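You operate a simulated robot arm through the tools that you are given. There is no shell and no other tool. Be economical: measure what you need, move in short steps, check, and stop when the job is done.

You run a simulated two-armed robot. Do the job below in one go: nothing can be reset, and whatever is moved stays where it is left.

JOB
Steam the green and white cups, then set them on the slatted mat.
Fine: run the pot cycle and wait for DONE; pot lid on the round mat meanwhile, then back on.

It is judged by the outcome, as a careful person would: the job done as asked, and still so three seconds after it is handed in. It fails if anything else is knocked over, pushed out of place, dropped, spilled or broken. Lids that push on must go on centred and level and be pressed home; caps that screw on are set level and turned clockwise until they are tight.

ROBOT AND FRAMES
Two 7-joint arms with two-finger grippers on one trunk, on a base that drives. Base frame: it is fixed to the floor where the robot stands at the start and does not move with it; the origin is under the middle of the robot, x ahead of it, y to its left, z up. Units: m, rad, N and s.
The left shoulder is at the start at [0.14, 0.216, 1.026], the right one opposite. With the tool pointing down near the work surface each hand reaches from about 0.38 to 0.88 m from the robot's upright axis, wherever it stands, measured 20 degrees to its own side. Places, roughly: down key [0.5, -0.1, 0.8]; fill key [0.6, 0, 0.8]; heat key [0.5, -0.2, 0.8]; power key [0.7, 0.1, 0.8]; top of the round mat [0.5, -0.4, 0.8]; top of the slatted mat [0.4, -0.3, 0.8]; up key [0.5, -0.2, 0.8]; warm key [0.5, -0.2, 0.8]. Payload 3.18 kg a hand.
Tool frame (each hand has its own): the origin (TCP) lies between the finger pads and is the grasp point; the fingertips stand 0.03 m ahead of it; z points along the fingers, y is the line along which they close. The gripper opens to 0.144 m. The gripper's body begins 0.103 m behind the TCP.
Orientation is told as [roll, pitch, yaw] about the base's x, y, z axes, in that order, counted from this pose: with the fingers straight down and closing along the base's y, the tool's x points along the base's -x, its y along +y and its z along -z.

CONTROLS
- The arms move only by the tool step_arm. It takes "left_commands", "right_commands" or both (then of equal length, played together; a hand with none holds still); each is one flat list of numbers, 6 for each row, row after row: the shift along the tool's x, y, z in m, then the turn, a rotation vector about the tool's x, y, z in rad. In form: [x, y, z, ax, ay, az, x, y, z, ax, ay, az, ...]. A call has 1 to 8 rows; each row shifts and turns the commanded pose from where the row before left it, along the tool's axes as they then stand. "left_grip" and "right_grip" are, for a hand that has rows, the closure, from 0 (fully open) to 1 (shut), set as the call begins (left out, the last holds). A row lasts 0.2 s, in which the tool goes at most 0.05 m and 0.15 rad; a call with a longer step from one row to the next is refused whole, and so is a gripper value outside its range. Where a pose cannot be reached the arm comes as near as it can. A force on the tool above 80 N (or 10 N above the force at the start of the call, whichever is more), or a blocked arm, ends the call early, and 0.2 s more pass. Each finger halts on what it meets, pressing with about 39 N; the grip force reading is that of the motor and also rises with nothing between the fingers. The clock runs only during rows and for 0.2 s after the last one: add rows that do not move to give the fingers time. The reply holds the time, the measured pose of the TCP, the force on the tool along the base axes, the opening and the grip force, in the units named above and with some noise, with the torque about the TCP (base axes, N m) and any sound that the robot's microphone picked up, and new pictures: "show" is both (left out), scene, wrist or none (wrist: the cameras of the hands that moved).
- Cameras (640 x 400 px; columns grow to the right, rows downward): "scene" is now at [0.2365, -0.0288, 1.3095]; the picture's right is [-0.47, -0.88, -0.00], its down [0.50, -0.27, -0.82] and it looks along [0.73, -0.39, 0.57] (base axes); focal length 214 px, centre (320, 200). "left" rides on the left gripper at [0.076, -0.016, -0.143] in its tool frame; the picture's right is [0.21, 0.98, 0.00], its down [-0.84, 0.18, -0.51] and it looks along [-0.50, 0.11, 0.86] (tool axes); focal length 218 px, centre (320, 200). "right" rides on the right gripper at [0.076, 0.016, -0.143] in its tool frame; the picture's right is [-0.21, 0.98, 0.00], its down [-0.84, -0.18, -0.51] and it looks along [-0.50, -0.11, 0.86] (tool axes); focal length 218 px, centre (320, 200). There is no depth. A picture from a camera that has moved, and an enlarged one, comes with that camera's place and axes in the base frame and with its lens.
- lift_body(by): slides the trunk up (or, below 0, down) by that many m; the arms and the scene camera ride with it, the base frame stays. It gives what a move gives, with no picture.
- drive_base(legs): drives the robot by 1 to 6 legs, each [ahead, left, turn to the left] in m, m and rad, along the robot's own axes; the way and the turn of a leg run together, so that a leg with both is an arc; at most 1.5 m and 3.142 rad a leg. The arms and the cameras ride along, it lands a little off, and it stops where it bumps. It gives what a move gives, and a new picture of the scene camera.
- turn_head(pan, tilt): turns the head with the scene camera to pan (to the left, within 1.396 rad either way) and tilt (down, from -0.506 to 1.204), counted from straight ahead of the robot. It gives what a move gives, and a new picture of the scene camera.
- enlarge(camera, box): a new picture of the part [left, top, right, bottom] of that camera's present view, enlarged. No time passes.
- close_job(): hands the job in; it is judged then, once.

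Work in short steps. Places have to be worked out from the pictures, the camera data and where the tool is seen: move nearer, look again, correct. Check each grasp and each placing, and mend what went wrong. You have 120 turns and 260 pictures in all, those below and enlarged ones among them. Open the grippers and draw the arms clear of the work before you hand the job in, unless the task says otherwise; then end with one line.

The tools are called after ">>>" as name(argument=value, ...) on one line, values as JSON. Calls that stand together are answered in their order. step_arm: Moves the arms, as the interface text tells. Its arguments: {"type":"object","properties":{"left_commands":{"type":"array"},"left_grip":{"type":"number"},"right_commands":{"type":"array"},"right_grip":{"type":"number"},"show":{"type":"string","enum":["both","scene","wrist","none"]}},"required":[]} The other tools are called the same way: lift_body (by) slides the trunk up or down; drive_base (legs) drives the base; turn_head (pan, tilt) turns the head that bears the scene camera; enlarge (camera, box) takes an enlarged picture of a part of a camera's view; close_job () hands the job in.

At the start:

```text
t: 0.0
left_eef_pos: [0.3309, 0.0921, 1.2328]
left_tcp_rot: [-0.009, 0.004, 0.023]
left_wrist_force: [36.5, -83.5, 81.7]
left_ft_torque: [10.69, 12.33, 7.96]
left_opening: 0.1438
left_grip_force: 0.1
right_eef_pos: [0.2979, -0.1692, 1.1458]
right_tcp_rot: [0.0, 0.001, 0.001]
right_wrist_force: [0.6, -0.3, -0.7]
right_ft_torque: [-0.02, 0.02, 0.0]
right_opening: 0.144
right_grip_force: 0.0
trunk travel left (down, up): [-0.114, 0.255]
robot x, y, heading: [0.002, 0.0017, -0.002]
head pan, tilt: [-0.621, 1.201]
```

scene: 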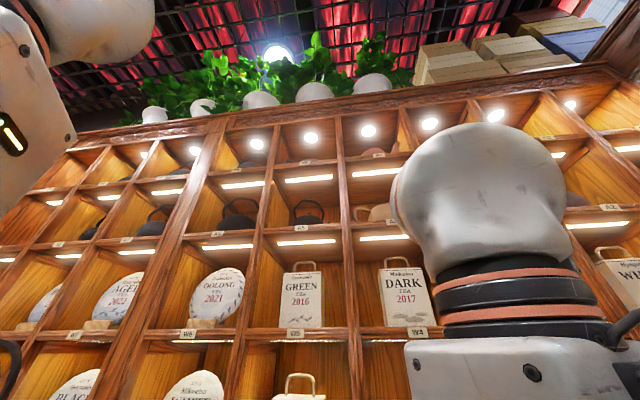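
right: 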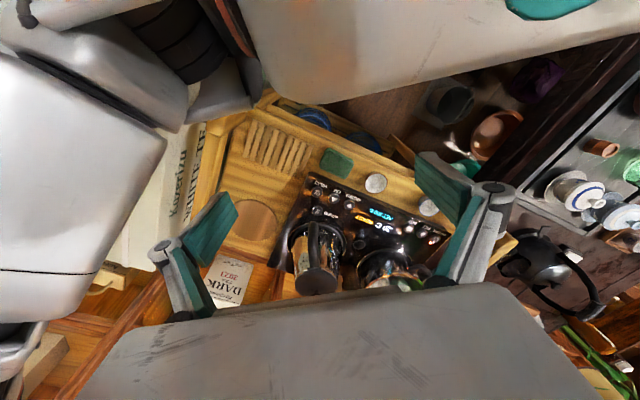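
left: 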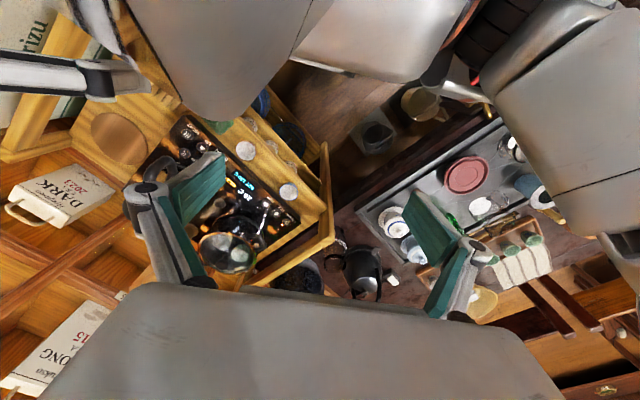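

The scene camera looks up at the shelves, and the left hand reports an odd force. I turn the head toward the work first.

>>> turn_head(pan=-0.4, tilt=0.6)

>>> enlarge(camera="right", box=[180, 80, 520, 310])

```text
t: 1.0
left_eef_pos: [0.3326, 0.0939, 1.2328]
left_tcp_rot: [-0.012, 0.009, 0.027]
left_wrist_force: [60.2, 6.7, 6.1]
left_ft_torque: [-1.08, 9.84, 0.17]
left_opening: 0.1439
left_grip_force: 0.1
right_eef_pos: [0.299, -0.1691, 1.1448]
right_tcp_rot: [0.001, 0.001, 0.001]
right_wrist_force: [1.2, 0.1, -0.5]
right_ft_torque: [-0.02, 0.01, 0.01]
right_opening: 0.1439
right_grip_force: 0.1
trunk travel left (down, up): [-0.114, 0.255]
robot x, y, heading: [-0.0001, 0.0029, 0.002]
head pan, tilt: [-0.4, 0.6]
camera scene: at [0.2504, -0.0228, 1.2992], right [-0.32, -0.95, 0.0], down [0.41, -0.14, -0.9], along [0.86, -0.29, 0.43], focal length 214 px, centre (320, 200)
```

scene: 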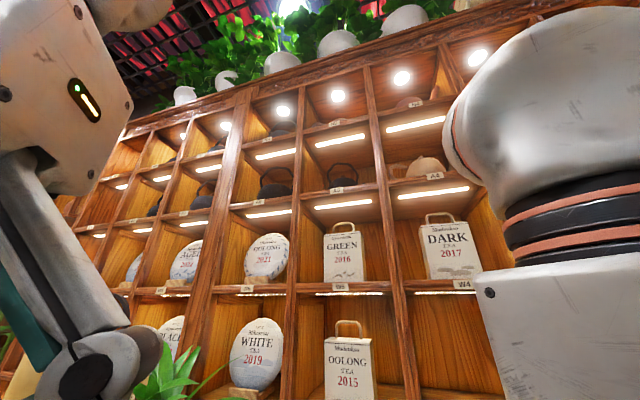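

```text
1.74 times, centred on (350, 195) of right
camera zoom: at [0.2206, -0.1535, 1.2882], right [0.21, 0.98, 0.0], down [0.84, -0.18, 0.51], along [0.49, -0.11, -0.86], focal length 380 px, centre (268, 209)
```

zoom: 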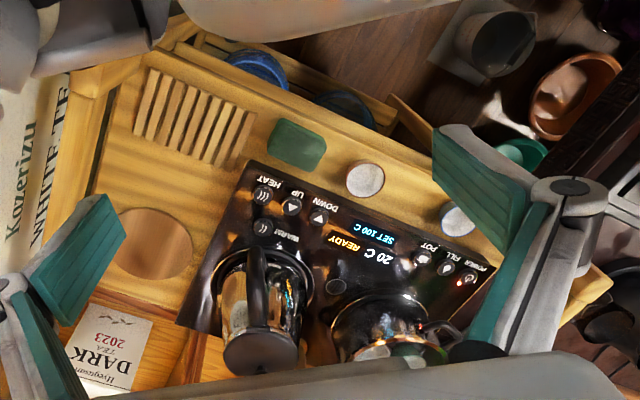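

The head camera doesn't follow the commanded tilt and the left forearm sits right beside it, so they may be touching. I move the left hand away to the left.

>>> step_arm(left_commands=[0, 0.04, 0, 0, 0, 0, 0, 0.04, 0, 0, 0, 0, 0, 0.04, 0, 0, 0, 0, 0, 0.04, 0, 0, 0, 0], show="both")

```text
t: 1.3
left_eef_pos: [0.3357, 0.1064, 1.2329]
left_tcp_rot: [-0.011, 0.017, 0.051]
left_wrist_force: [54.7, -5.4, 13.4]
left_ft_torque: [0.63, 9.99, 1.4]
left_opening: 0.144
left_grip_force: 0.1
right_eef_pos: [0.2989, -0.1674, 1.1437]
right_tcp_rot: [-0.003, 0.002, 0.001]
right_wrist_force: [0.5, 0.0, 0.0]
right_ft_torque: [-0.02, 0.07, 0.02]
right_opening: 0.1441
right_grip_force: 0.1
trunk travel left (down, up): [-0.114, 0.255]
robot x, y, heading: [-0.0027, -0.0015, -0.002]
head pan, tilt: [-0.4, 0.6]
stopped in row 1 (left hand): the force on the tool passed its limit at 91 N (the readings are from after the stop); the commanded pose is now the measured one
camera scene: at [0.2524, -0.0209, 1.2978], right [-0.3, -0.95, 0.0], down [0.39, -0.13, -0.91], along [0.87, -0.28, 0.41], focal length 214 px, centre (320, 200)
camera left: at [0.2609, 0.0897, 1.3761], right [-0.26, 0.97, -0.01], down [0.84, 0.23, 0.49], along [0.48, 0.12, -0.87], focal length 218 px, centre (320, 200)
```

scene: 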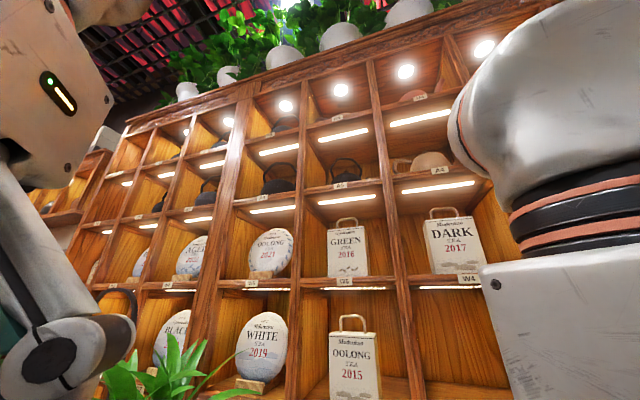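
left: 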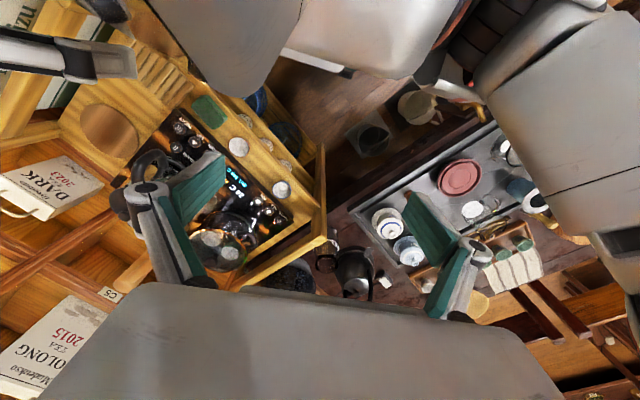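

The head is pushing the left hand forward (+x force), so I move that hand forward instead (tool −x).

>>> step_arm(left_commands=[-0.03, 0, 0, 0, 0, 0, -0.04, 0.02, 0, 0, 0, 0, -0.04, 0.04, 0, 0, 0, 0, 0, 0.04, 0, 0, 0, 0, 0, 0.04, 0, 0, 0, 0], show="scene")

```text
refused: row 3 steps farther than a row can; nothing moved
```

Row 3 is too long diagonally, so I shorten it.

>>> step_arm(left_commands=[-0.03, 0, 0, 0, 0, 0, -0.04, 0.02, 0, 0, 0, 0, -0.03, 0.03, 0, 0, 0, 0, 0, 0.04, 0, 0, 0, 0, 0, 0.04, 0, 0, 0, 0], show="scene")

```text
t: 2.5
left_eef_pos: [0.4149, 0.218, 1.1946]
left_tcp_rot: [-0.01, 0.01, 0.041]
left_wrist_force: [0.2, -0.2, -0.1]
left_ft_torque: [-0.06, 0.01, 0.02]
left_opening: 0.1442
left_grip_force: 0.1
left hand out of reach, approached as far as the arm can: row 3, 4, 5
right_eef_pos: [0.2992, -0.1687, 1.1437]
right_tcp_rot: [-0.001, 0.003, -0.002]
right_wrist_force: [38.2, -55.0, -29.8]
right_ft_torque: [7.7, 5.69, -0.31]
right_opening: 0.1439
right_grip_force: 0.1
trunk travel left (down, up): [-0.114, 0.255]
robot x, y, heading: [-0.001, 0.002, 0.001]
head pan, tilt: [-0.4, 0.6]
camera scene: at [0.269, -0.0352, 1.2232], right [-0.39, -0.92, 0.0], down [-0.38, 0.16, -0.91], along [0.84, -0.35, -0.41], focal length 214 px, centre (320, 200)
```

scene: 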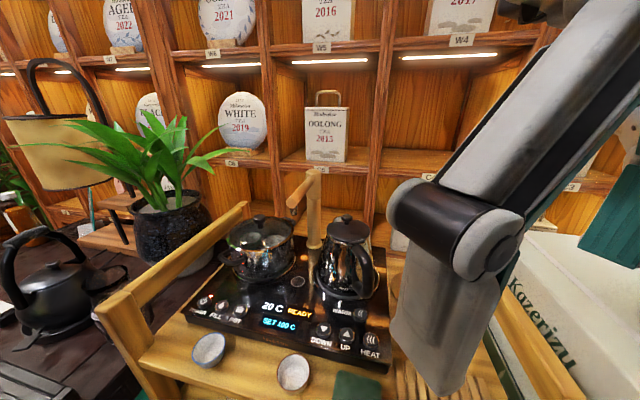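

The head is now freed and looks down, but it touches the right hand. I move the right hand out forward and to the right a little, and reach the head to a work view.

>>> step_arm(right_commands=[-0.03, 0, 0, 0, 0, 0, -0.03, -0.03, 0, 0, 0, 0, 0, -0.045, 0, 0, 0, 0, 0, -0.045, 0, 0, 0, 0], show="none")

>>> turn_head(pan=-0.4, tilt=0.85)

```text
t: 3.5
left_eef_pos: [0.4132, 0.2197, 1.1946]
left_tcp_rot: [-0.01, 0.008, 0.042]
left_wrist_force: [0.5, -0.4, -0.5]
left_ft_torque: [-0.04, 0.0, -0.03]
left_opening: 0.1438
left_grip_force: 0.1
right_eef_pos: [0.3571, -0.288, 1.1452]
right_tcp_rot: [0.001, -0.002, -0.001]
right_wrist_force: [0.0, 0.4, -0.6]
right_ft_torque: [0.0, -0.01, -0.01]
right_opening: 0.144
right_grip_force: 0.2
trunk travel left (down, up): [-0.114, 0.255]
robot x, y, heading: [0.0027, -0.0008, 0.001]
head pan, tilt: [-0.4, 0.6]
```

```text
t: 4.3
left_eef_pos: [0.4137, 0.2181, 1.1943]
left_tcp_rot: [-0.01, 0.01, 0.042]
left_wrist_force: [-0.5, -0.3, -0.1]
left_ft_torque: [-0.05, 0.02, 0.01]
left_opening: 0.1438
left_grip_force: 0.1
right_eef_pos: [0.3571, -0.2867, 1.1448]
right_tcp_rot: [0.0, 0.003, 0.0]
right_wrist_force: [-0.3, -0.2, 0.0]
right_ft_torque: [-0.02, -0.01, 0.02]
right_opening: 0.1441
right_grip_force: 0.1
trunk travel left (down, up): [-0.114, 0.255]
robot x, y, heading: [-0.0015, 0.0017, -0.001]
head pan, tilt: [-0.4, 0.85]
camera scene: at [0.2556, -0.0297, 1.1869], right [-0.39, -0.92, 0.0], down [-0.69, 0.29, -0.66], along [0.61, -0.26, -0.75], focal length 214 px, centre (320, 200)
```

scene: 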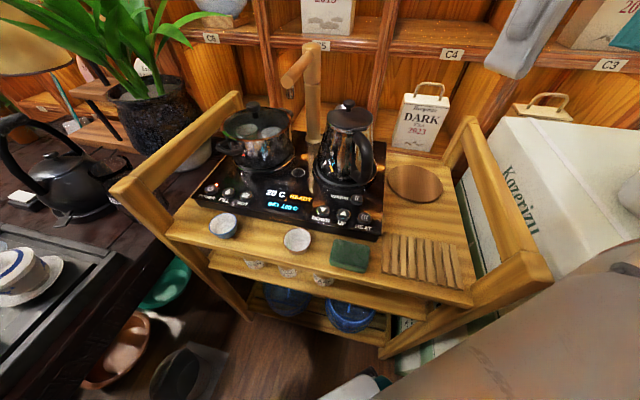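

Good overview. I enlarge the cart top to see the cups, the pot and the panel.

>>> enlarge(camera="scene", box=[180, 80, 400, 220])

>>> enlarge(camera="scene", box=[190, 170, 490, 340])

>>> enlarge(camera="scene", box=[0, 190, 260, 400])

```text
2.86 times, centred on (290, 150) of scene
camera zoom: at [0.2556, -0.0297, 1.1869], right [-0.39, -0.92, 0.0], down [-0.69, 0.29, -0.66], along [0.61, -0.26, -0.75], focal length 613 px, centre (406, 343)
```

zoom: 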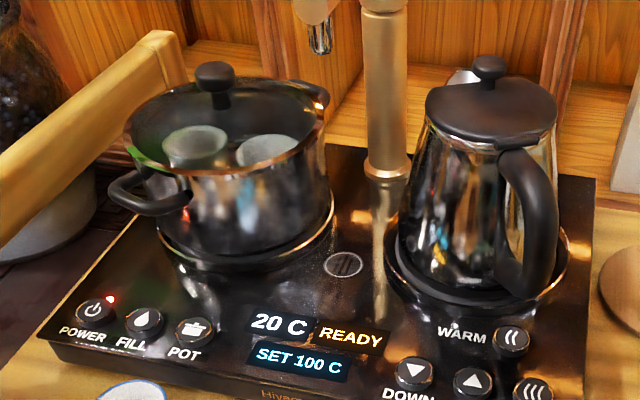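

```text
2.13 times, centred on (340, 255) of scene
camera zoom: at [0.2556, -0.0297, 1.1869], right [-0.39, -0.92, 0.0], down [-0.69, 0.29, -0.66], along [0.61, -0.26, -0.75], focal length 458 px, centre (277, 83)
```

zoom: 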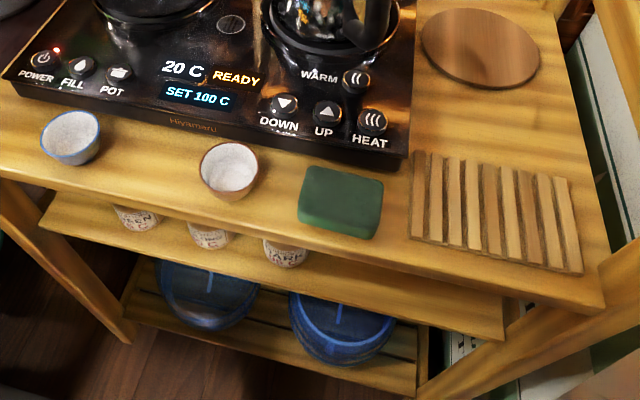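

```text
1.90 times, centred on (130, 295) of scene
camera zoom: at [0.2556, -0.0297, 1.1869], right [-0.39, -0.92, 0.0], down [-0.69, 0.29, -0.66], along [0.61, -0.26, -0.75], focal length 408 px, centre (682, 19)
```

zoom: 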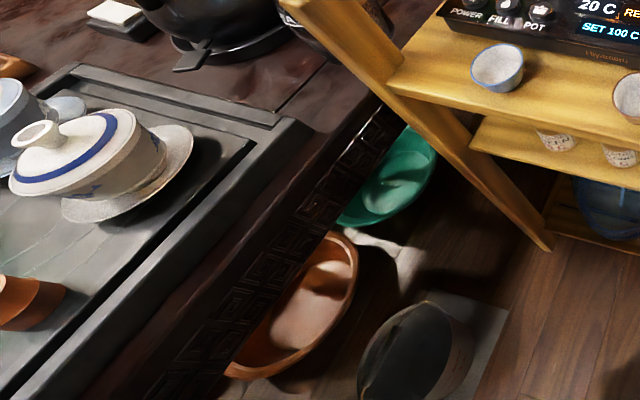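

The green-ish and pale cups appear to be inside the glass-lidded pot already; those on the cart are blue- and brown-rimmed. I bring the right hand over toward the pot (about [0.735, -0.075]) for a closer look.

>>> step_arm(right_commands=[-0.03, 0.033, -0.009, 0, 0, 0, -0.03, 0.033, -0.009, 0, 0, 0, -0.03, 0.033, -0.009, 0, 0, 0, -0.03, 0.033, -0.009, 0, 0, 0, -0.03, 0.033, -0.009, 0, 0, 0, -0.03, 0.033, -0.009, 0, 0, 0])

```text
t: 5.7
left_eef_pos: [0.4152, 0.2176, 1.1944]
left_tcp_rot: [-0.008, 0.009, 0.04]
left_wrist_force: [0.3, 0.8, -0.3]
left_ft_torque: [-0.04, -0.04, 0.02]
left_opening: 0.1441
left_grip_force: 0.0
right_eef_pos: [0.5337, -0.086, 1.1882]
right_tcp_rot: [0.002, 0.001, -0.001]
right_wrist_force: [0.3, -0.2, -0.7]
right_ft_torque: [-0.04, -0.01, 0.0]
right_opening: 0.1439
right_grip_force: 0.0
right hand out of reach, approached as far as the arm can: row 6
trunk travel left (down, up): [-0.114, 0.255]
robot x, y, heading: [-0.0025, -0.0031, 0.002]
head pan, tilt: [-0.4, 0.85]
camera scene: at [0.2559, -0.0299, 1.1867], right [-0.39, -0.92, 0.0], down [-0.69, 0.29, -0.66], along [0.61, -0.26, -0.75], focal length 214 px, centre (320, 200)
camera right: at [0.4562, -0.0719, 1.3309], right [0.21, 0.98, 0.0], down [0.84, -0.18, 0.51], along [0.5, -0.11, -0.86], focal length 218 px, centre (320, 200)
```

scene: 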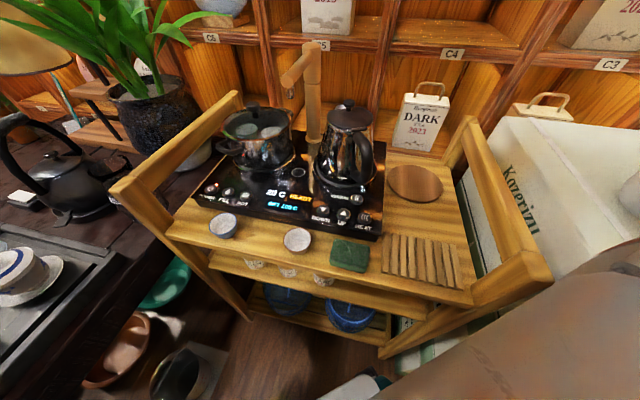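
right: 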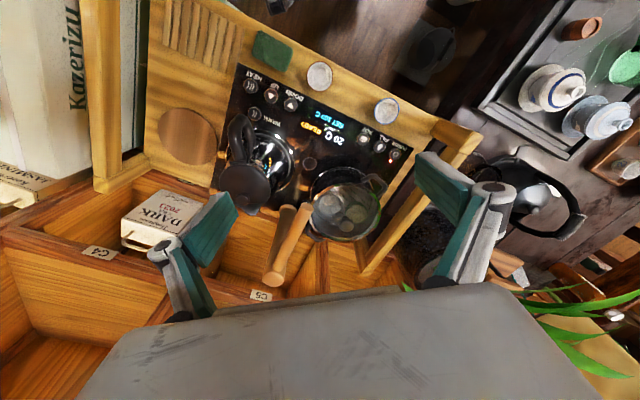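

I enlarge the pot and tap area from the right wrist camera.

>>> enlarge(camera="right", box=[220, 120, 420, 290])

>>> enlarge(camera="scene", box=[200, 30, 400, 200])

```text
2.35 times, centred on (320, 205) of right
camera zoom: at [0.4562, -0.0719, 1.3309], right [0.21, 0.98, 0.0], down [0.84, -0.18, 0.51], along [0.5, -0.11, -0.86], focal length 514 px, centre (320, 188)
```

zoom: 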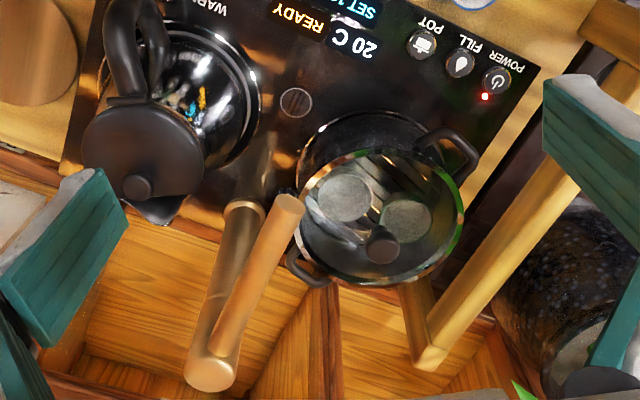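

```text
2.35 times, centred on (300, 115) of scene
camera zoom: at [0.2559, -0.0299, 1.1867], right [-0.39, -0.92, 0.0], down [-0.69, 0.29, -0.66], along [0.61, -0.26, -0.75], focal length 505 px, centre (367, 400)
```

zoom: 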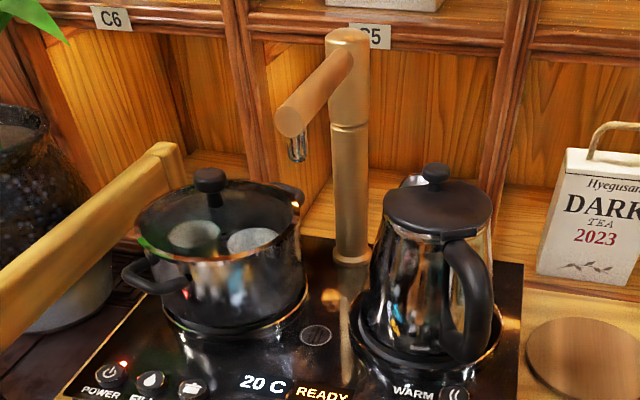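

Triangulation puts the knob top at ≈[0.729, -0.076, 0.977], and the spout runs from ≈[0.627, -0.129] to the pole at [0.755, -0.22], top near z≈1.07. I raise the trunk for reach while keeping clear of the spout.

>>> lift_body(by=0.12)

>>> step_arm(right_commands=[-0.045, 0.003, 0.01, 0, 0, -0.1, -0.045, 0.008, 0.01, 0, 0, -0.1, -0.045, 0.01, 0.01, 0, 0, 0, -0.045, 0.01, 0.02, 0, 0, 0], right_grip=0.55)

```text
t: 7.2
left_eef_pos: [0.3568, 0.2184, 1.3599]
left_tcp_rot: [-0.015, -0.14, 0.044]
left_wrist_force: [0.1, 0.2, -0.3]
left_ft_torque: [0.02, 0.03, -0.03]
left_opening: 0.1439
left_grip_force: 0.0
right_eef_pos: [0.3853, -0.089, 1.4376]
right_tcp_rot: [0.003, -0.347, -0.004]
right_wrist_force: [0.4, 0.1, 0.0]
right_ft_torque: [-0.02, 0.03, 0.0]
right_opening: 0.1439
right_grip_force: 0.1
trunk travel left (down, up): [-0.234, 0.135]
robot x, y, heading: [0.0009, -0.0022, -0.005]
head pan, tilt: [-0.4, 0.85]
```

```text
refused: row 4 steps farther than a row can; nothing moved
```

The lift changed the hands' poses unexpectedly (pitch −0.35), so I check with a null step and a picture.

>>> step_arm(right_commands=[0, 0, 0, 0, 0, 0], right_grip=0.5)

```text
t: 7.6
left_eef_pos: [0.3549, 0.2185, 1.3603]
left_tcp_rot: [-0.013, -0.142, 0.043]
left_wrist_force: [1.0, -0.1, 0.4]
left_ft_torque: [-0.01, 0.01, -0.04]
left_opening: 0.1438
left_grip_force: 0.2
right_eef_pos: [0.3838, -0.0891, 1.4385]
right_tcp_rot: [0.004, -0.347, -0.003]
right_wrist_force: [0.3, -0.3, 0.1]
right_ft_torque: [-0.02, 0.0, -0.02]
right_opening: 0.0722
right_grip_force: 0.2
trunk travel left (down, up): [-0.234, 0.135]
robot x, y, heading: [-0.0032, -0.0018, -0.004]
head pan, tilt: [-0.4, 0.85]
camera scene: at [0.1434, -0.0308, 1.3208], right [-0.39, -0.92, 0.0], down [-0.69, 0.29, -0.66], along [0.61, -0.26, -0.75], focal length 214 px, centre (320, 200)
camera right: at [0.263, -0.0736, 1.5472], right [0.2, 0.98, 0.07], down [0.62, -0.18, 0.76], along [0.76, -0.1, -0.64], focal length 218 px, centre (320, 200)
```

scene: 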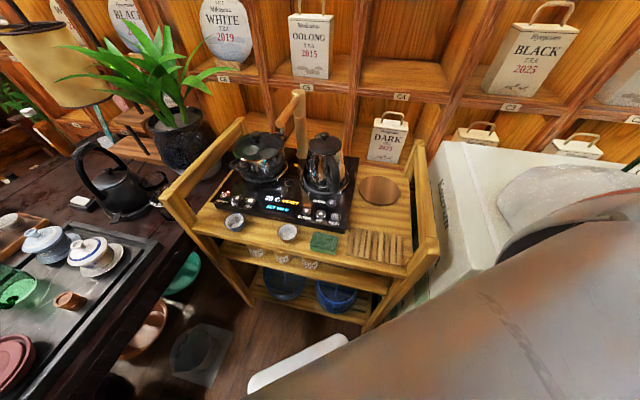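
right: 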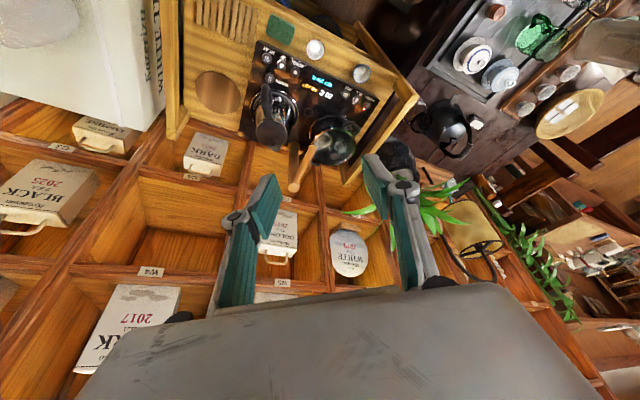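

The lift shifts the trunk backward as well, so it doesn't help; I go back down to the original height.

>>> lift_body(by=-0.12)

```text
t: 9.1
left_eef_pos: [0.4191, 0.2184, 1.1919]
left_tcp_rot: [-0.009, 0.033, 0.045]
left_wrist_force: [-0.8, 0.0, 0.6]
left_ft_torque: [0.0, -0.12, 0.0]
left_opening: 0.1439
left_grip_force: 0.0
right_eef_pos: [0.4971, -0.0891, 1.229]
right_tcp_rot: [0.006, -0.094, -0.005]
right_wrist_force: [-2.3, -0.6, -0.3]
right_ft_torque: [-0.02, -0.06, -0.02]
right_opening: 0.0715
right_grip_force: 0.1
trunk travel left (down, up): [-0.114, 0.255]
robot x, y, heading: [-0.0012, 0.0006, 0.004]
head pan, tilt: [-0.4, 0.85]
```

The pot is near the reach limit from here. The cart's front edge runs roughly from [0.26,-0.31] to [0.60,0.165], so sliding parallel to it by [0.1, 0.135] keeps my clearance and brings the pot nearer.

>>> drive_base(legs=[[0.09, 0.13, 0]])

```text
t: 10.9
left_eef_pos: [0.5131, 0.3477, 1.1889]
left_tcp_rot: [-0.01, 0.037, 0.039]
left_wrist_force: [0.6, 0.1, -0.5]
left_ft_torque: [-0.02, 0.01, -0.01]
left_opening: 0.144
left_grip_force: 0.0
right_eef_pos: [0.5892, 0.0401, 1.2266]
right_tcp_rot: [0.006, -0.087, -0.011]
right_wrist_force: [-0.2, -0.7, 0.2]
right_ft_torque: [-0.01, 0.0, -0.04]
right_opening: 0.0719
right_grip_force: 0.0
trunk travel left (down, up): [-0.114, 0.255]
robot x, y, heading: [0.0898, 0.1333, -0.002]
head pan, tilt: [-0.4, 0.85]
camera scene: at [0.3455, 0.1002, 1.1869], right [-0.39, -0.92, 0.0], down [-0.69, 0.3, -0.66], along [0.61, -0.26, -0.75], focal length 214 px, centre (320, 200)
```

scene: 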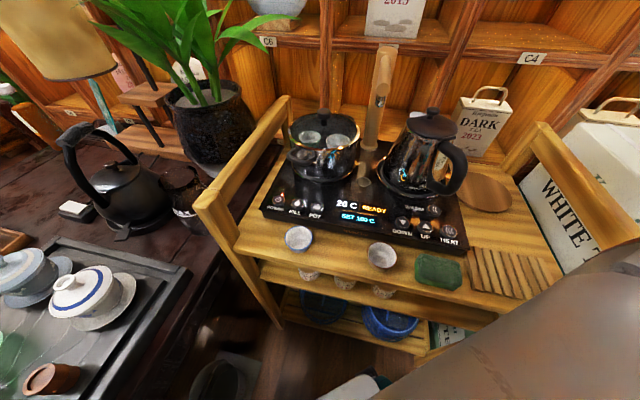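

Pot is now close. I move the right hand level and over the knob at hover height, coming in from the left to stay clear of the spout.

>>> step_arm(right_commands=[-0.047, 0, 0.01, 0, 0.087, 0, -0.047, -0.01, 0.01, 0, 0, 0, -0.046, -0.015, 0.01, 0, 0, 0, 0, -0.04, 0.02, 0, 0, 0, 0, -0.04, 0.025, 0, 0, 0, 0, -0.011, 0.035, 0, 0, 0, 0, 0, 0.037, 0, 0, -0.1, 0, 0, 0, 0, 0, -0.1], right_grip=0.5)

```text
t: 12.7
left_eef_pos: [0.5119, 0.3492, 1.1894]
left_tcp_rot: [-0.008, 0.037, 0.039]
left_wrist_force: [0.6, 0.7, 0.4]
left_ft_torque: [-0.02, -0.03, 0.01]
left_opening: 0.1442
left_grip_force: 0.0
right_eef_pos: [0.6513, -0.0515, 1.0522]
right_tcp_rot: [0.004, -0.004, 0.193]
right_wrist_force: [-0.5, -0.5, 0.9]
right_ft_torque: [0.01, -0.03, 0.04]
right_opening: 0.0721
right_grip_force: 0.1
right hand out of reach, approached as far as the arm can: row 1, 2, 3
trunk travel left (down, up): [-0.114, 0.255]
robot x, y, heading: [0.0883, 0.1307, -0.005]
head pan, tilt: [-0.4, 0.85]
camera scene: at [0.3447, 0.0999, 1.1873], right [-0.39, -0.92, 0.0], down [-0.69, 0.3, -0.66], along [0.61, -0.26, -0.75], focal length 214 px, centre (320, 200)
camera right: at [0.5716, -0.051, 1.1953], right [0.02, 1.0, 0.01], down [0.86, -0.02, 0.51], along [0.51, 0.0, -0.86], focal length 218 px, centre (320, 200)
```

scene: 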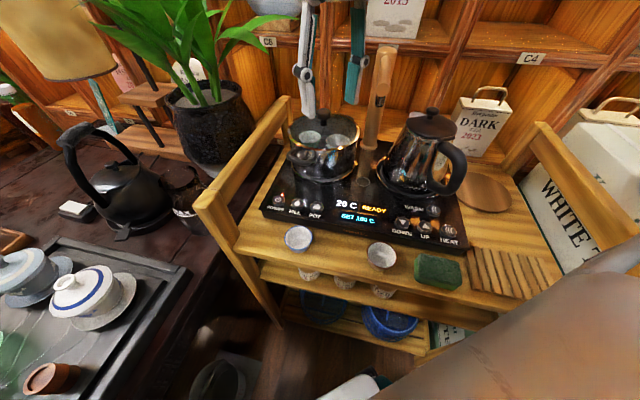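
right: 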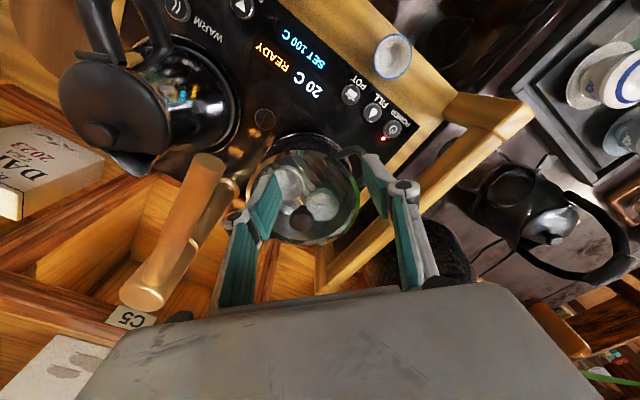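

Knob confirmed at ≈[0.727,-0.074]. I centre over it while staying at hover height.

>>> step_arm(right_commands=[-0.036, -0.019, 0, 0, 0, 0, -0.035, -0.019, 0, 0, 0, 0, 0, 0, 0, 0, 0, 0], show="wrist")

```text
t: 13.5
left_eef_pos: [0.5123, 0.3488, 1.1897]
left_tcp_rot: [-0.01, 0.037, 0.04]
left_wrist_force: [0.5, 0.4, -0.5]
left_ft_torque: [0.03, -0.01, 0.0]
left_opening: 0.144
left_grip_force: 0.0
right_eef_pos: [0.6618, -0.054, 1.051]
right_tcp_rot: [0.006, -0.001, 0.191]
right_wrist_force: [0.8, -0.7, -0.1]
right_ft_torque: [-0.01, -0.01, -0.02]
right_opening: 0.072
right_grip_force: 0.1
right hand out of reach, approached as far as the arm can: row 1, 2
trunk travel left (down, up): [-0.114, 0.255]
robot x, y, heading: [0.0851, 0.1354, -0.001]
head pan, tilt: [-0.4, 0.85]
camera right: at [0.582, -0.0538, 1.1948], right [0.02, 1.0, 0.01], down [0.86, -0.02, 0.51], along [0.51, 0.0, -0.86], focal length 218 px, centre (320, 200)
```

right: 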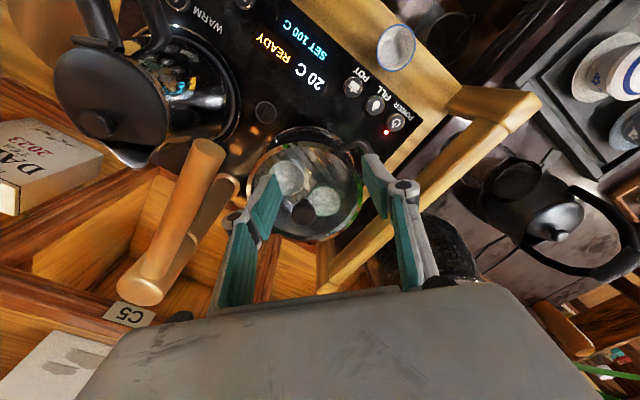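

The arm can't reach straight-down at this height. I look down at the gap between my base and the cart to judge whether I can move nearer.

>>> turn_head(pan=-0.5, tilt=1.2)

```text
t: 14.3
left_eef_pos: [0.5135, 0.3474, 1.1882]
left_tcp_rot: [-0.01, 0.038, 0.04]
left_wrist_force: [-0.3, 0.3, 0.7]
left_ft_torque: [0.0, 0.01, -0.04]
left_opening: 0.144
left_grip_force: 0.1
right_eef_pos: [0.6611, -0.0535, 1.0501]
right_tcp_rot: [0.005, -0.001, 0.193]
right_wrist_force: [0.1, 0.0, 0.3]
right_ft_torque: [-0.01, 0.0, -0.02]
right_opening: 0.072
right_grip_force: 0.1
trunk travel left (down, up): [-0.114, 0.255]
robot x, y, heading: [0.0875, 0.1326, -0.011]
head pan, tilt: [-0.499, 1.201]
camera scene: at [0.3226, 0.1036, 1.1632], right [-0.48, -0.88, 0.0], down [-0.82, 0.45, -0.36], along [0.32, -0.18, -0.93], focal length 214 px, centre (320, 200)
```

scene: 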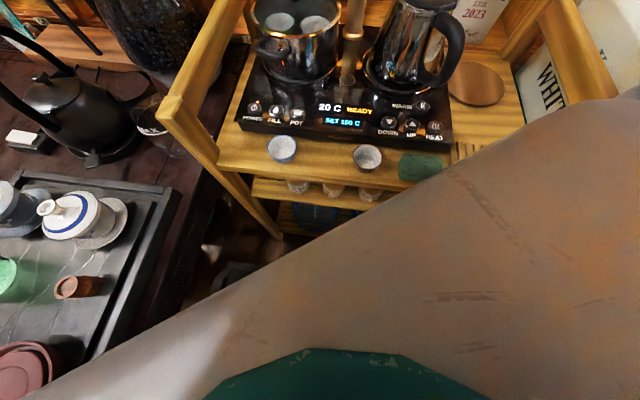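

I'm in a corner between cart and tea table, so driving nearer is limited; turning the base left swings the right shoulder forward instead. I first retract the right hand up and back.

>>> step_arm(right_commands=[0.03, 0, -0.03, 0, 0, 0, 0.04, 0.008, -0.025, 0, 0, 0, 0.04, 0.008, -0.025, 0, 0, 0, 0.04, 0.008, -0.02, 0, 0, 0, 0.04, 0.008, 0, 0, 0, 0], show="none")

>>> drive_base(legs=[[0, 0, 0.45]])

>>> turn_head(pan=-0.9, tilt=0.85)

```text
t: 15.5
left_eef_pos: [0.5127, 0.3471, 1.1889]
left_tcp_rot: [-0.009, 0.038, 0.04]
left_wrist_force: [0.5, 0.6, 0.1]
left_ft_torque: [-0.02, 0.0, -0.01]
left_opening: 0.144
left_grip_force: 0.0
right_eef_pos: [0.4678, -0.0573, 1.1507]
right_tcp_rot: [0.005, -0.003, 0.19]
right_wrist_force: [-0.2, 0.6, -0.3]
right_ft_torque: [0.03, 0.04, 0.01]
right_opening: 0.072
right_grip_force: 0.0
trunk travel left (down, up): [-0.114, 0.255]
robot x, y, heading: [0.0897, 0.1311, -0.004]
head pan, tilt: [-0.499, 1.201]
```

```text
t: 17.2
left_eef_pos: [0.379, 0.5086, 1.189]
left_tcp_rot: [-0.009, 0.036, 0.485]
left_wrist_force: [0.2, -0.1, -0.6]
left_ft_torque: [-0.03, -0.04, 0.0]
left_opening: 0.1439
left_grip_force: 0.1
right_eef_pos: [0.5123, 0.1251, 1.1504]
right_tcp_rot: [0.005, -0.002, 0.638]
right_wrist_force: [0.3, -0.1, 0.8]
right_ft_torque: [-0.03, 0.04, 0.01]
right_opening: 0.0719
right_grip_force: 0.0
trunk travel left (down, up): [-0.114, 0.255]
robot x, y, heading: [0.0896, 0.1303, 0.444]
head pan, tilt: [-0.499, 1.201]
camera scene: at [0.3118, 0.2064, 1.1632], right [-0.06, -1.0, 0.0], down [-0.93, 0.05, -0.36], along [0.36, -0.02, -0.93], focal length 214 px, centre (320, 200)
```

scene: 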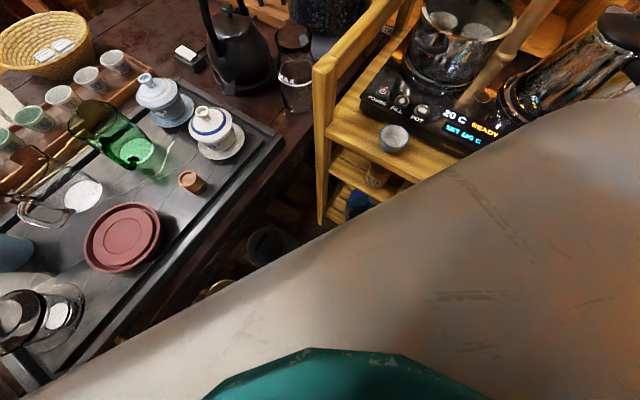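

```text
t: 18.1
left_eef_pos: [0.3807, 0.5092, 1.1899]
left_tcp_rot: [-0.009, 0.036, 0.485]
left_wrist_force: [-0.5, 0.0, -0.2]
left_ft_torque: [-0.04, -0.03, -0.01]
left_opening: 0.1437
left_grip_force: 0.2
right_eef_pos: [0.514, 0.1243, 1.1504]
right_tcp_rot: [0.005, -0.003, 0.637]
right_wrist_force: [-0.2, -0.1, -0.1]
right_ft_torque: [0.0, -0.01, -0.01]
right_opening: 0.0721
right_grip_force: 0.0
trunk travel left (down, up): [-0.114, 0.255]
robot x, y, heading: [0.0903, 0.1342, 0.439]
head pan, tilt: [-0.901, 0.85]
camera scene: at [0.3262, 0.1747, 1.1868], right [-0.44, -0.9, 0.0], down [-0.67, 0.33, -0.66], along [0.59, -0.29, -0.75], focal length 214 px, centre (320, 200)
```

scene: 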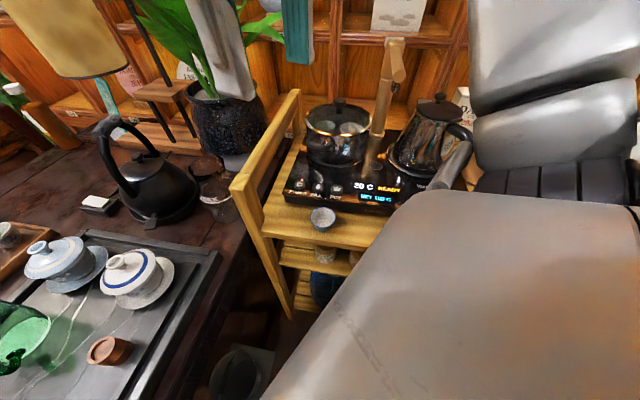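

The tea tray's rack on the left also has small cups, some green and some pale. I look there closely before choosing.

>>> turn_head(pan=0.25, tilt=0.8)

>>> enlarge(camera="scene", box=[200, 50, 520, 250])

>>> enlarge(camera="left", box=[160, 40, 480, 240])

```text
t: 19.5
left_eef_pos: [0.3798, 0.5079, 1.1888]
left_tcp_rot: [-0.008, 0.036, 0.485]
left_wrist_force: [0.4, -0.1, -0.2]
left_ft_torque: [0.03, -0.03, 0.0]
left_opening: 0.1439
left_grip_force: 0.1
right_eef_pos: [0.5137, 0.1239, 1.1505]
right_tcp_rot: [0.006, 0.0, 0.637]
right_wrist_force: [0.2, 0.5, 0.3]
right_ft_torque: [-0.01, 0.0, -0.02]
right_opening: 0.072
right_grip_force: 0.0
trunk travel left (down, up): [-0.114, 0.255]
robot x, y, heading: [0.0906, 0.1335, 0.441]
head pan, tilt: [0.25, 0.799]
camera scene: at [0.3184, 0.2606, 1.1909], right [0.64, -0.77, 0.0], down [-0.55, -0.46, -0.7], along [0.54, 0.44, -0.72], focal length 214 px, centre (320, 200)
```

scene: 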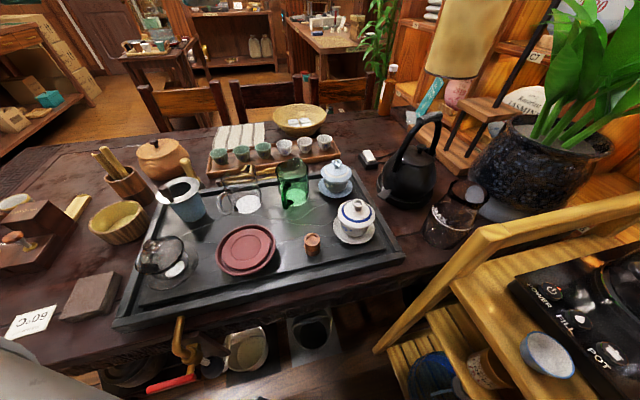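

```text
2.00 times, centred on (360, 150) of scene
camera zoom: at [0.3184, 0.2606, 1.1909], right [0.64, -0.77, 0.0], down [-0.55, -0.46, -0.7], along [0.54, 0.44, -0.72], focal length 429 px, centre (240, 300)
```

zoom: 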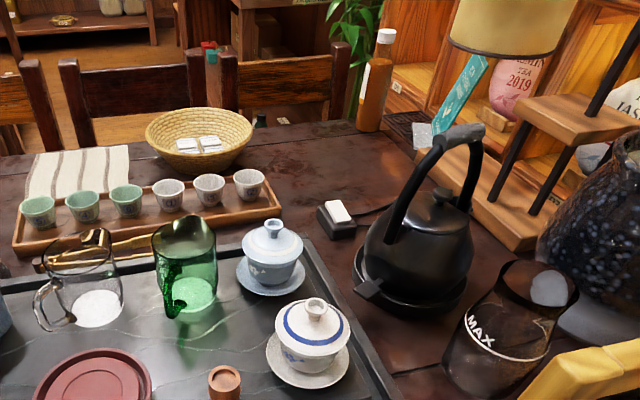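

```text
2.00 times, centred on (320, 140) of left
camera zoom: at [0.3218, 0.4637, 1.3343], right [-0.64, 0.77, 0.0], down [0.68, 0.56, 0.47], along [0.36, 0.3, -0.88], focal length 436 px, centre (320, 320)
```

zoom: 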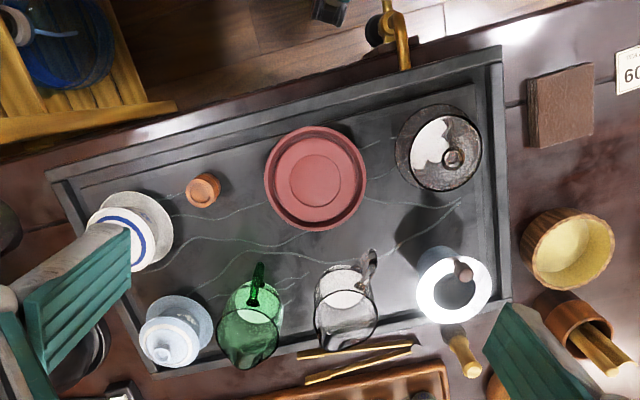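

The cups on the far rack are a separate set; the pot holds one green and one white cup, matching the job. I now bring the right hand over the knob.

>>> step_arm(right_commands=[-0.0076, -0.0409, 0.013, 0, 0, 0, -0.0076, -0.0409, 0.013, 0, 0, 0, -0.0076, -0.0409, 0.013, 0, 0, 0, -0.0076, -0.0409, 0.013, 0, 0, 0, -0.0076, -0.0409, 0.013, 0, 0, 0, -0.0076, -0.0409, 0.013, 0, 0, 0, -0.0076, -0.0409, 0.013, 0, 0, 0, 0, 0, 0, 0, 0, 0], show="none")

>>> turn_head(pan=-0.9, tilt=0.7)

>>> enlarge(camera="right", box=[180, 120, 460, 300])

```text
t: 21.3
left_eef_pos: [0.3794, 0.5085, 1.1891]
left_tcp_rot: [-0.009, 0.036, 0.484]
left_wrist_force: [0.5, 1.5, 0.3]
left_ft_torque: [-0.03, -0.02, -0.03]
left_opening: 0.144
left_grip_force: 0.1
right_eef_pos: [0.5881, 0.0088, 1.0178]
right_tcp_rot: [0.009, -0.006, 0.625]
right_wrist_force: [-0.5, 0.3, 0.0]
right_ft_torque: [0.0, -0.01, 0.0]
right_opening: 0.0722
right_grip_force: 0.1
right hand out of reach, approached as far as the arm can: row 2, 3, 4, 5, 6, 7
trunk travel left (down, up): [-0.114, 0.255]
robot x, y, heading: [0.0919, 0.1334, 0.438]
head pan, tilt: [0.25, 0.799]
```

```text
t: 22.6
left_eef_pos: [0.3799, 0.5091, 1.1873]
left_tcp_rot: [-0.007, 0.036, 0.486]
left_wrist_force: [-0.2, -0.5, 0.1]
left_ft_torque: [-0.05, 0.0, -0.01]
left_opening: 0.144
left_grip_force: 0.0
right_eef_pos: [0.5895, 0.0078, 1.0188]
right_tcp_rot: [0.008, -0.005, 0.628]
right_wrist_force: [-0.3, -0.2, 0.0]
right_ft_torque: [-0.03, 0.0, 0.0]
right_opening: 0.072
right_grip_force: 0.0
trunk travel left (down, up): [-0.114, 0.255]
robot x, y, heading: [0.0902, 0.1301, 0.443]
head pan, tilt: [-0.901, 0.7]
camera scene: at [0.3323, 0.1717, 1.1991], right [-0.44, -0.9, 0.0], down [-0.58, 0.29, -0.76], along [0.69, -0.34, -0.64], focal length 214 px, centre (320, 200)
```

scene: 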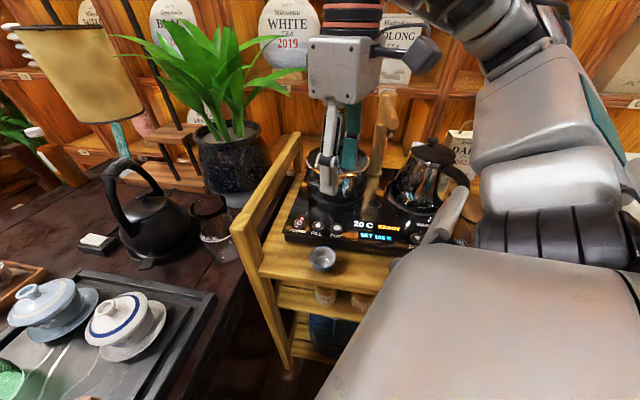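

```text
2.22 times, centred on (320, 210) of right
camera zoom: at [0.5161, -0.0258, 1.1615], right [-0.4, 0.91, 0.01], down [0.79, 0.34, 0.51], along [0.46, 0.21, -0.86], focal length 485 px, centre (320, 178)
```

zoom: 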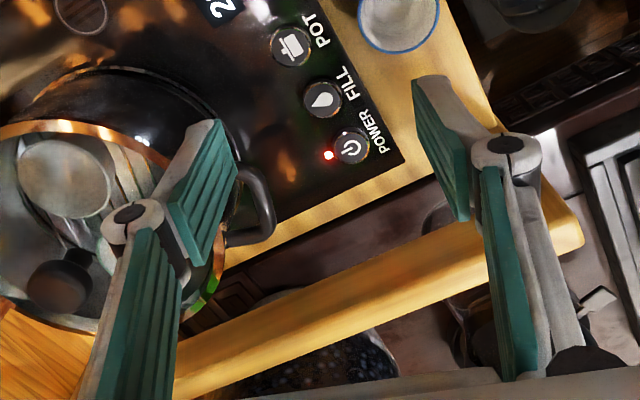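

The limit looks like a wrist limit when the hand points straight down this high, not distance. I test whether yawing back and tilting the fingers forward frees up reach.

>>> step_arm(right_commands=[0.01, 0, -0.01, 0, 0, 0.15, 0, 0, -0.01, 0, 0, 0.15, 0, 0, -0.01, 0, 0, 0.15, 0, 0, 0, 0, 0, 0.15, 0, 0, 0, 0, -0.15, 0, 0, 0, 0, 0, -0.15, 0, 0, 0, 0, 0, -0.15, 0, 0, 0, 0, 0, 0, 0], show="scene")

```text
t: 24.4
left_eef_pos: [0.3794, 0.5082, 1.1888]
left_tcp_rot: [-0.008, 0.038, 0.484]
left_wrist_force: [-0.5, 0.4, 0.6]
left_ft_torque: [0.02, -0.01, -0.01]
left_opening: 0.1442
left_grip_force: 0.1
right_eef_pos: [0.5818, 0.0045, 1.0481]
right_tcp_rot: [0.008, -0.451, 0.033]
right_wrist_force: [0.1, 0.6, 1.0]
right_ft_torque: [0.0, -0.02, 0.02]
right_opening: 0.0721
right_grip_force: 0.0
trunk travel left (down, up): [-0.114, 0.255]
robot x, y, heading: [0.0887, 0.1299, 0.439]
head pan, tilt: [-0.901, 0.7]
camera scene: at [0.3326, 0.1716, 1.199], right [-0.44, -0.9, 0.0], down [-0.58, 0.29, -0.76], along [0.69, -0.34, -0.64], focal length 214 px, centre (320, 200)
```

scene: 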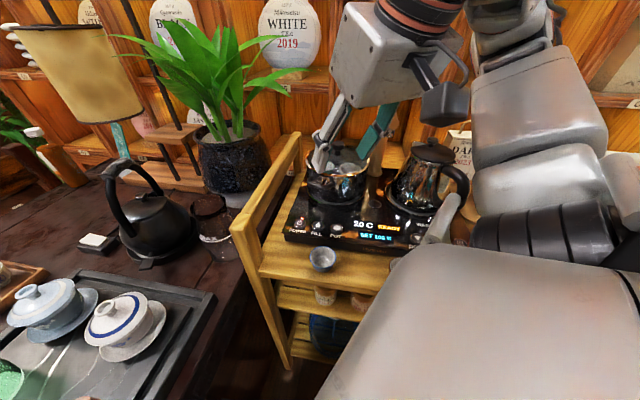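

Tilting forward frees the reach. To approach the knob from the front-left, clear of the spout, I retract a bit and turn the base back to heading ~0.

>>> step_arm(right_commands=[0.018, 0, -0.0385, 0, 0, 0, 0.018, 0, -0.0385, 0, 0, 0, 0.018, 0, -0.0385, 0, 0, 0], show="none")

>>> drive_base(legs=[[0, 0, -0.44]])

```text
t: 25.2
left_eef_pos: [0.3782, 0.5084, 1.1893]
left_tcp_rot: [-0.008, 0.038, 0.487]
left_wrist_force: [0.7, 0.3, 0.1]
left_ft_torque: [-0.01, -0.04, 0.0]
left_opening: 0.1439
left_grip_force: 0.0
right_eef_pos: [0.483, 0.0025, 1.122]
right_tcp_rot: [0.008, -0.449, 0.034]
right_wrist_force: [0.9, -0.7, 1.0]
right_ft_torque: [-0.03, -0.03, -0.04]
right_opening: 0.0723
right_grip_force: 0.1
right hand out of reach, approached as far as the arm can: row 3
trunk travel left (down, up): [-0.114, 0.255]
robot x, y, heading: [0.0876, 0.1324, 0.441]
head pan, tilt: [-0.901, 0.7]
```

```text
t: 26.9
left_eef_pos: [0.5131, 0.3492, 1.1893]
left_tcp_rot: [-0.008, 0.036, 0.042]
left_wrist_force: [-0.1, 0.3, -0.9]
left_ft_torque: [0.06, -0.02, -0.02]
left_opening: 0.1441
left_grip_force: 0.0
right_eef_pos: [0.3906, -0.1545, 1.1214]
right_tcp_rot: [0.009, -0.448, -0.411]
right_wrist_force: [-0.4, -0.8, -0.9]
right_ft_torque: [0.0, 0.01, 0.0]
right_opening: 0.072
right_grip_force: 0.1
trunk travel left (down, up): [-0.114, 0.255]
robot x, y, heading: [0.0902, 0.1357, -0.002]
head pan, tilt: [-0.901, 0.7]
camera scene: at [0.3261, 0.0637, 1.1991], right [-0.79, -0.62, 0.0], down [-0.4, 0.51, -0.76], along [0.47, -0.6, -0.64], focal length 214 px, centre (320, 200)
```

scene: 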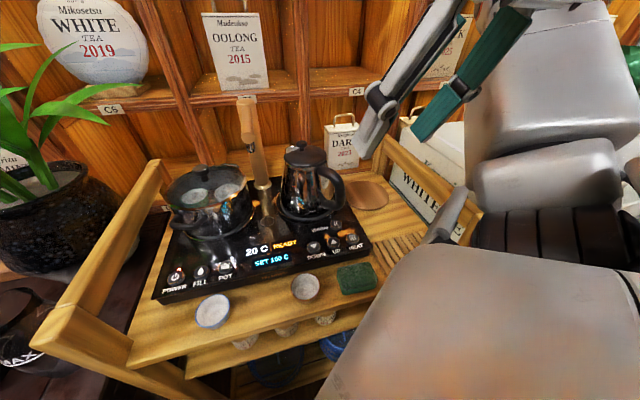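

Now I move the tilted right hand to a point left-front of the knob, above spout height.

>>> step_arm(right_commands=[-0.022, 0.0357, 0.0154, 0, 0, 0, -0.022, 0.0357, 0.0154, 0, 0, 0, -0.022, 0.0357, 0.0154, 0, 0, 0, -0.022, 0.0357, 0.0154, 0, 0, 0, -0.022, 0.0357, 0.0154, 0, 0, 0, -0.022, 0.0357, 0.0154, 0, 0, 0, -0.022, 0.0357, 0.0154, 0, 0, 0], show="none")

>>> step_arm(right_commands=[0, 0, 0, 0.0565, 0, 0.117, 0, 0, 0, 0.0565, 0, 0.117, 0, 0, 0, 0.0565, 0, 0.117], show="both")

```text
t: 28.5
left_eef_pos: [0.5152, 0.35, 1.1886]
left_tcp_rot: [-0.008, 0.039, 0.043]
left_wrist_force: [0.6, -0.4, -0.3]
left_ft_torque: [-0.01, 0.05, 0.01]
left_opening: 0.1441
left_grip_force: 0.0
right_eef_pos: [0.6616, 0.0056, 1.0903]
right_tcp_rot: [0.006, -0.448, -0.412]
right_wrist_force: [0.1, 0.9, 0.6]
right_ft_torque: [0.01, 0.0, -0.01]
right_opening: 0.0718
right_grip_force: 0.0
trunk travel left (down, up): [-0.114, 0.255]
robot x, y, heading: [0.0898, 0.1283, -0.01]
head pan, tilt: [-0.901, 0.7]
```

```text
t: 29.3
left_eef_pos: [0.5137, 0.349, 1.1894]
left_tcp_rot: [-0.01, 0.035, 0.043]
left_wrist_force: [0.5, -0.7, 0.9]
left_ft_torque: [0.0, -0.03, 0.01]
left_opening: 0.1439
left_grip_force: 0.1
right_eef_pos: [0.6595, 0.0037, 1.0922]
right_tcp_rot: [0.008, -0.446, -0.801]
right_wrist_force: [-0.3, 0.0, 0.8]
right_ft_torque: [-0.01, 0.03, -0.01]
right_opening: 0.072
right_grip_force: 0.0
trunk travel left (down, up): [-0.114, 0.255]
robot x, y, heading: [0.0927, 0.1329, 0.002]
head pan, tilt: [-0.901, 0.7]
camera scene: at [0.3261, 0.0646, 1.1992], right [-0.79, -0.62, 0.0], down [-0.4, 0.51, -0.77], along [0.47, -0.6, -0.64], focal length 214 px, centre (320, 200)
camera right: at [0.5786, 0.1073, 1.1889], right [0.83, 0.55, 0.1], down [0.25, -0.52, 0.82], along [0.5, -0.66, -0.56], focal length 218 px, centre (320, 200)
```

scene: 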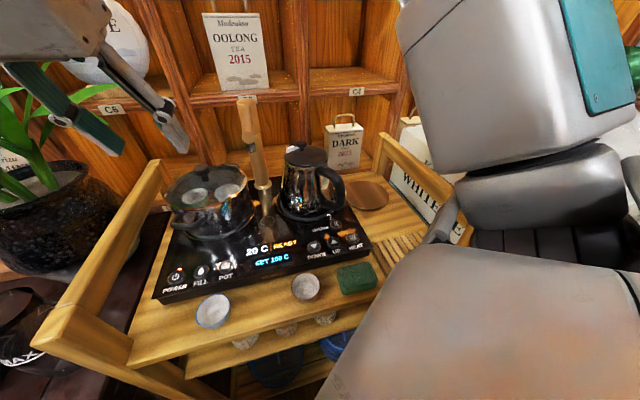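
right: 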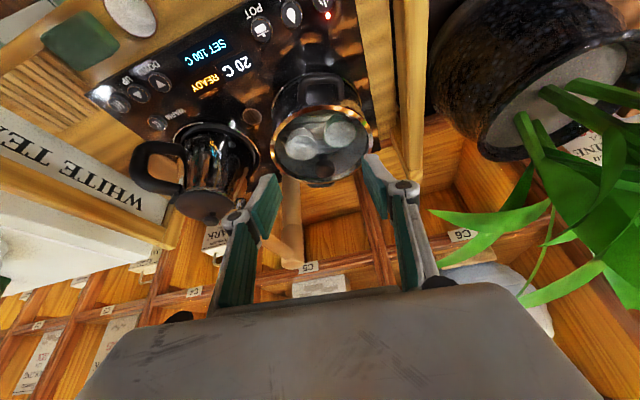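

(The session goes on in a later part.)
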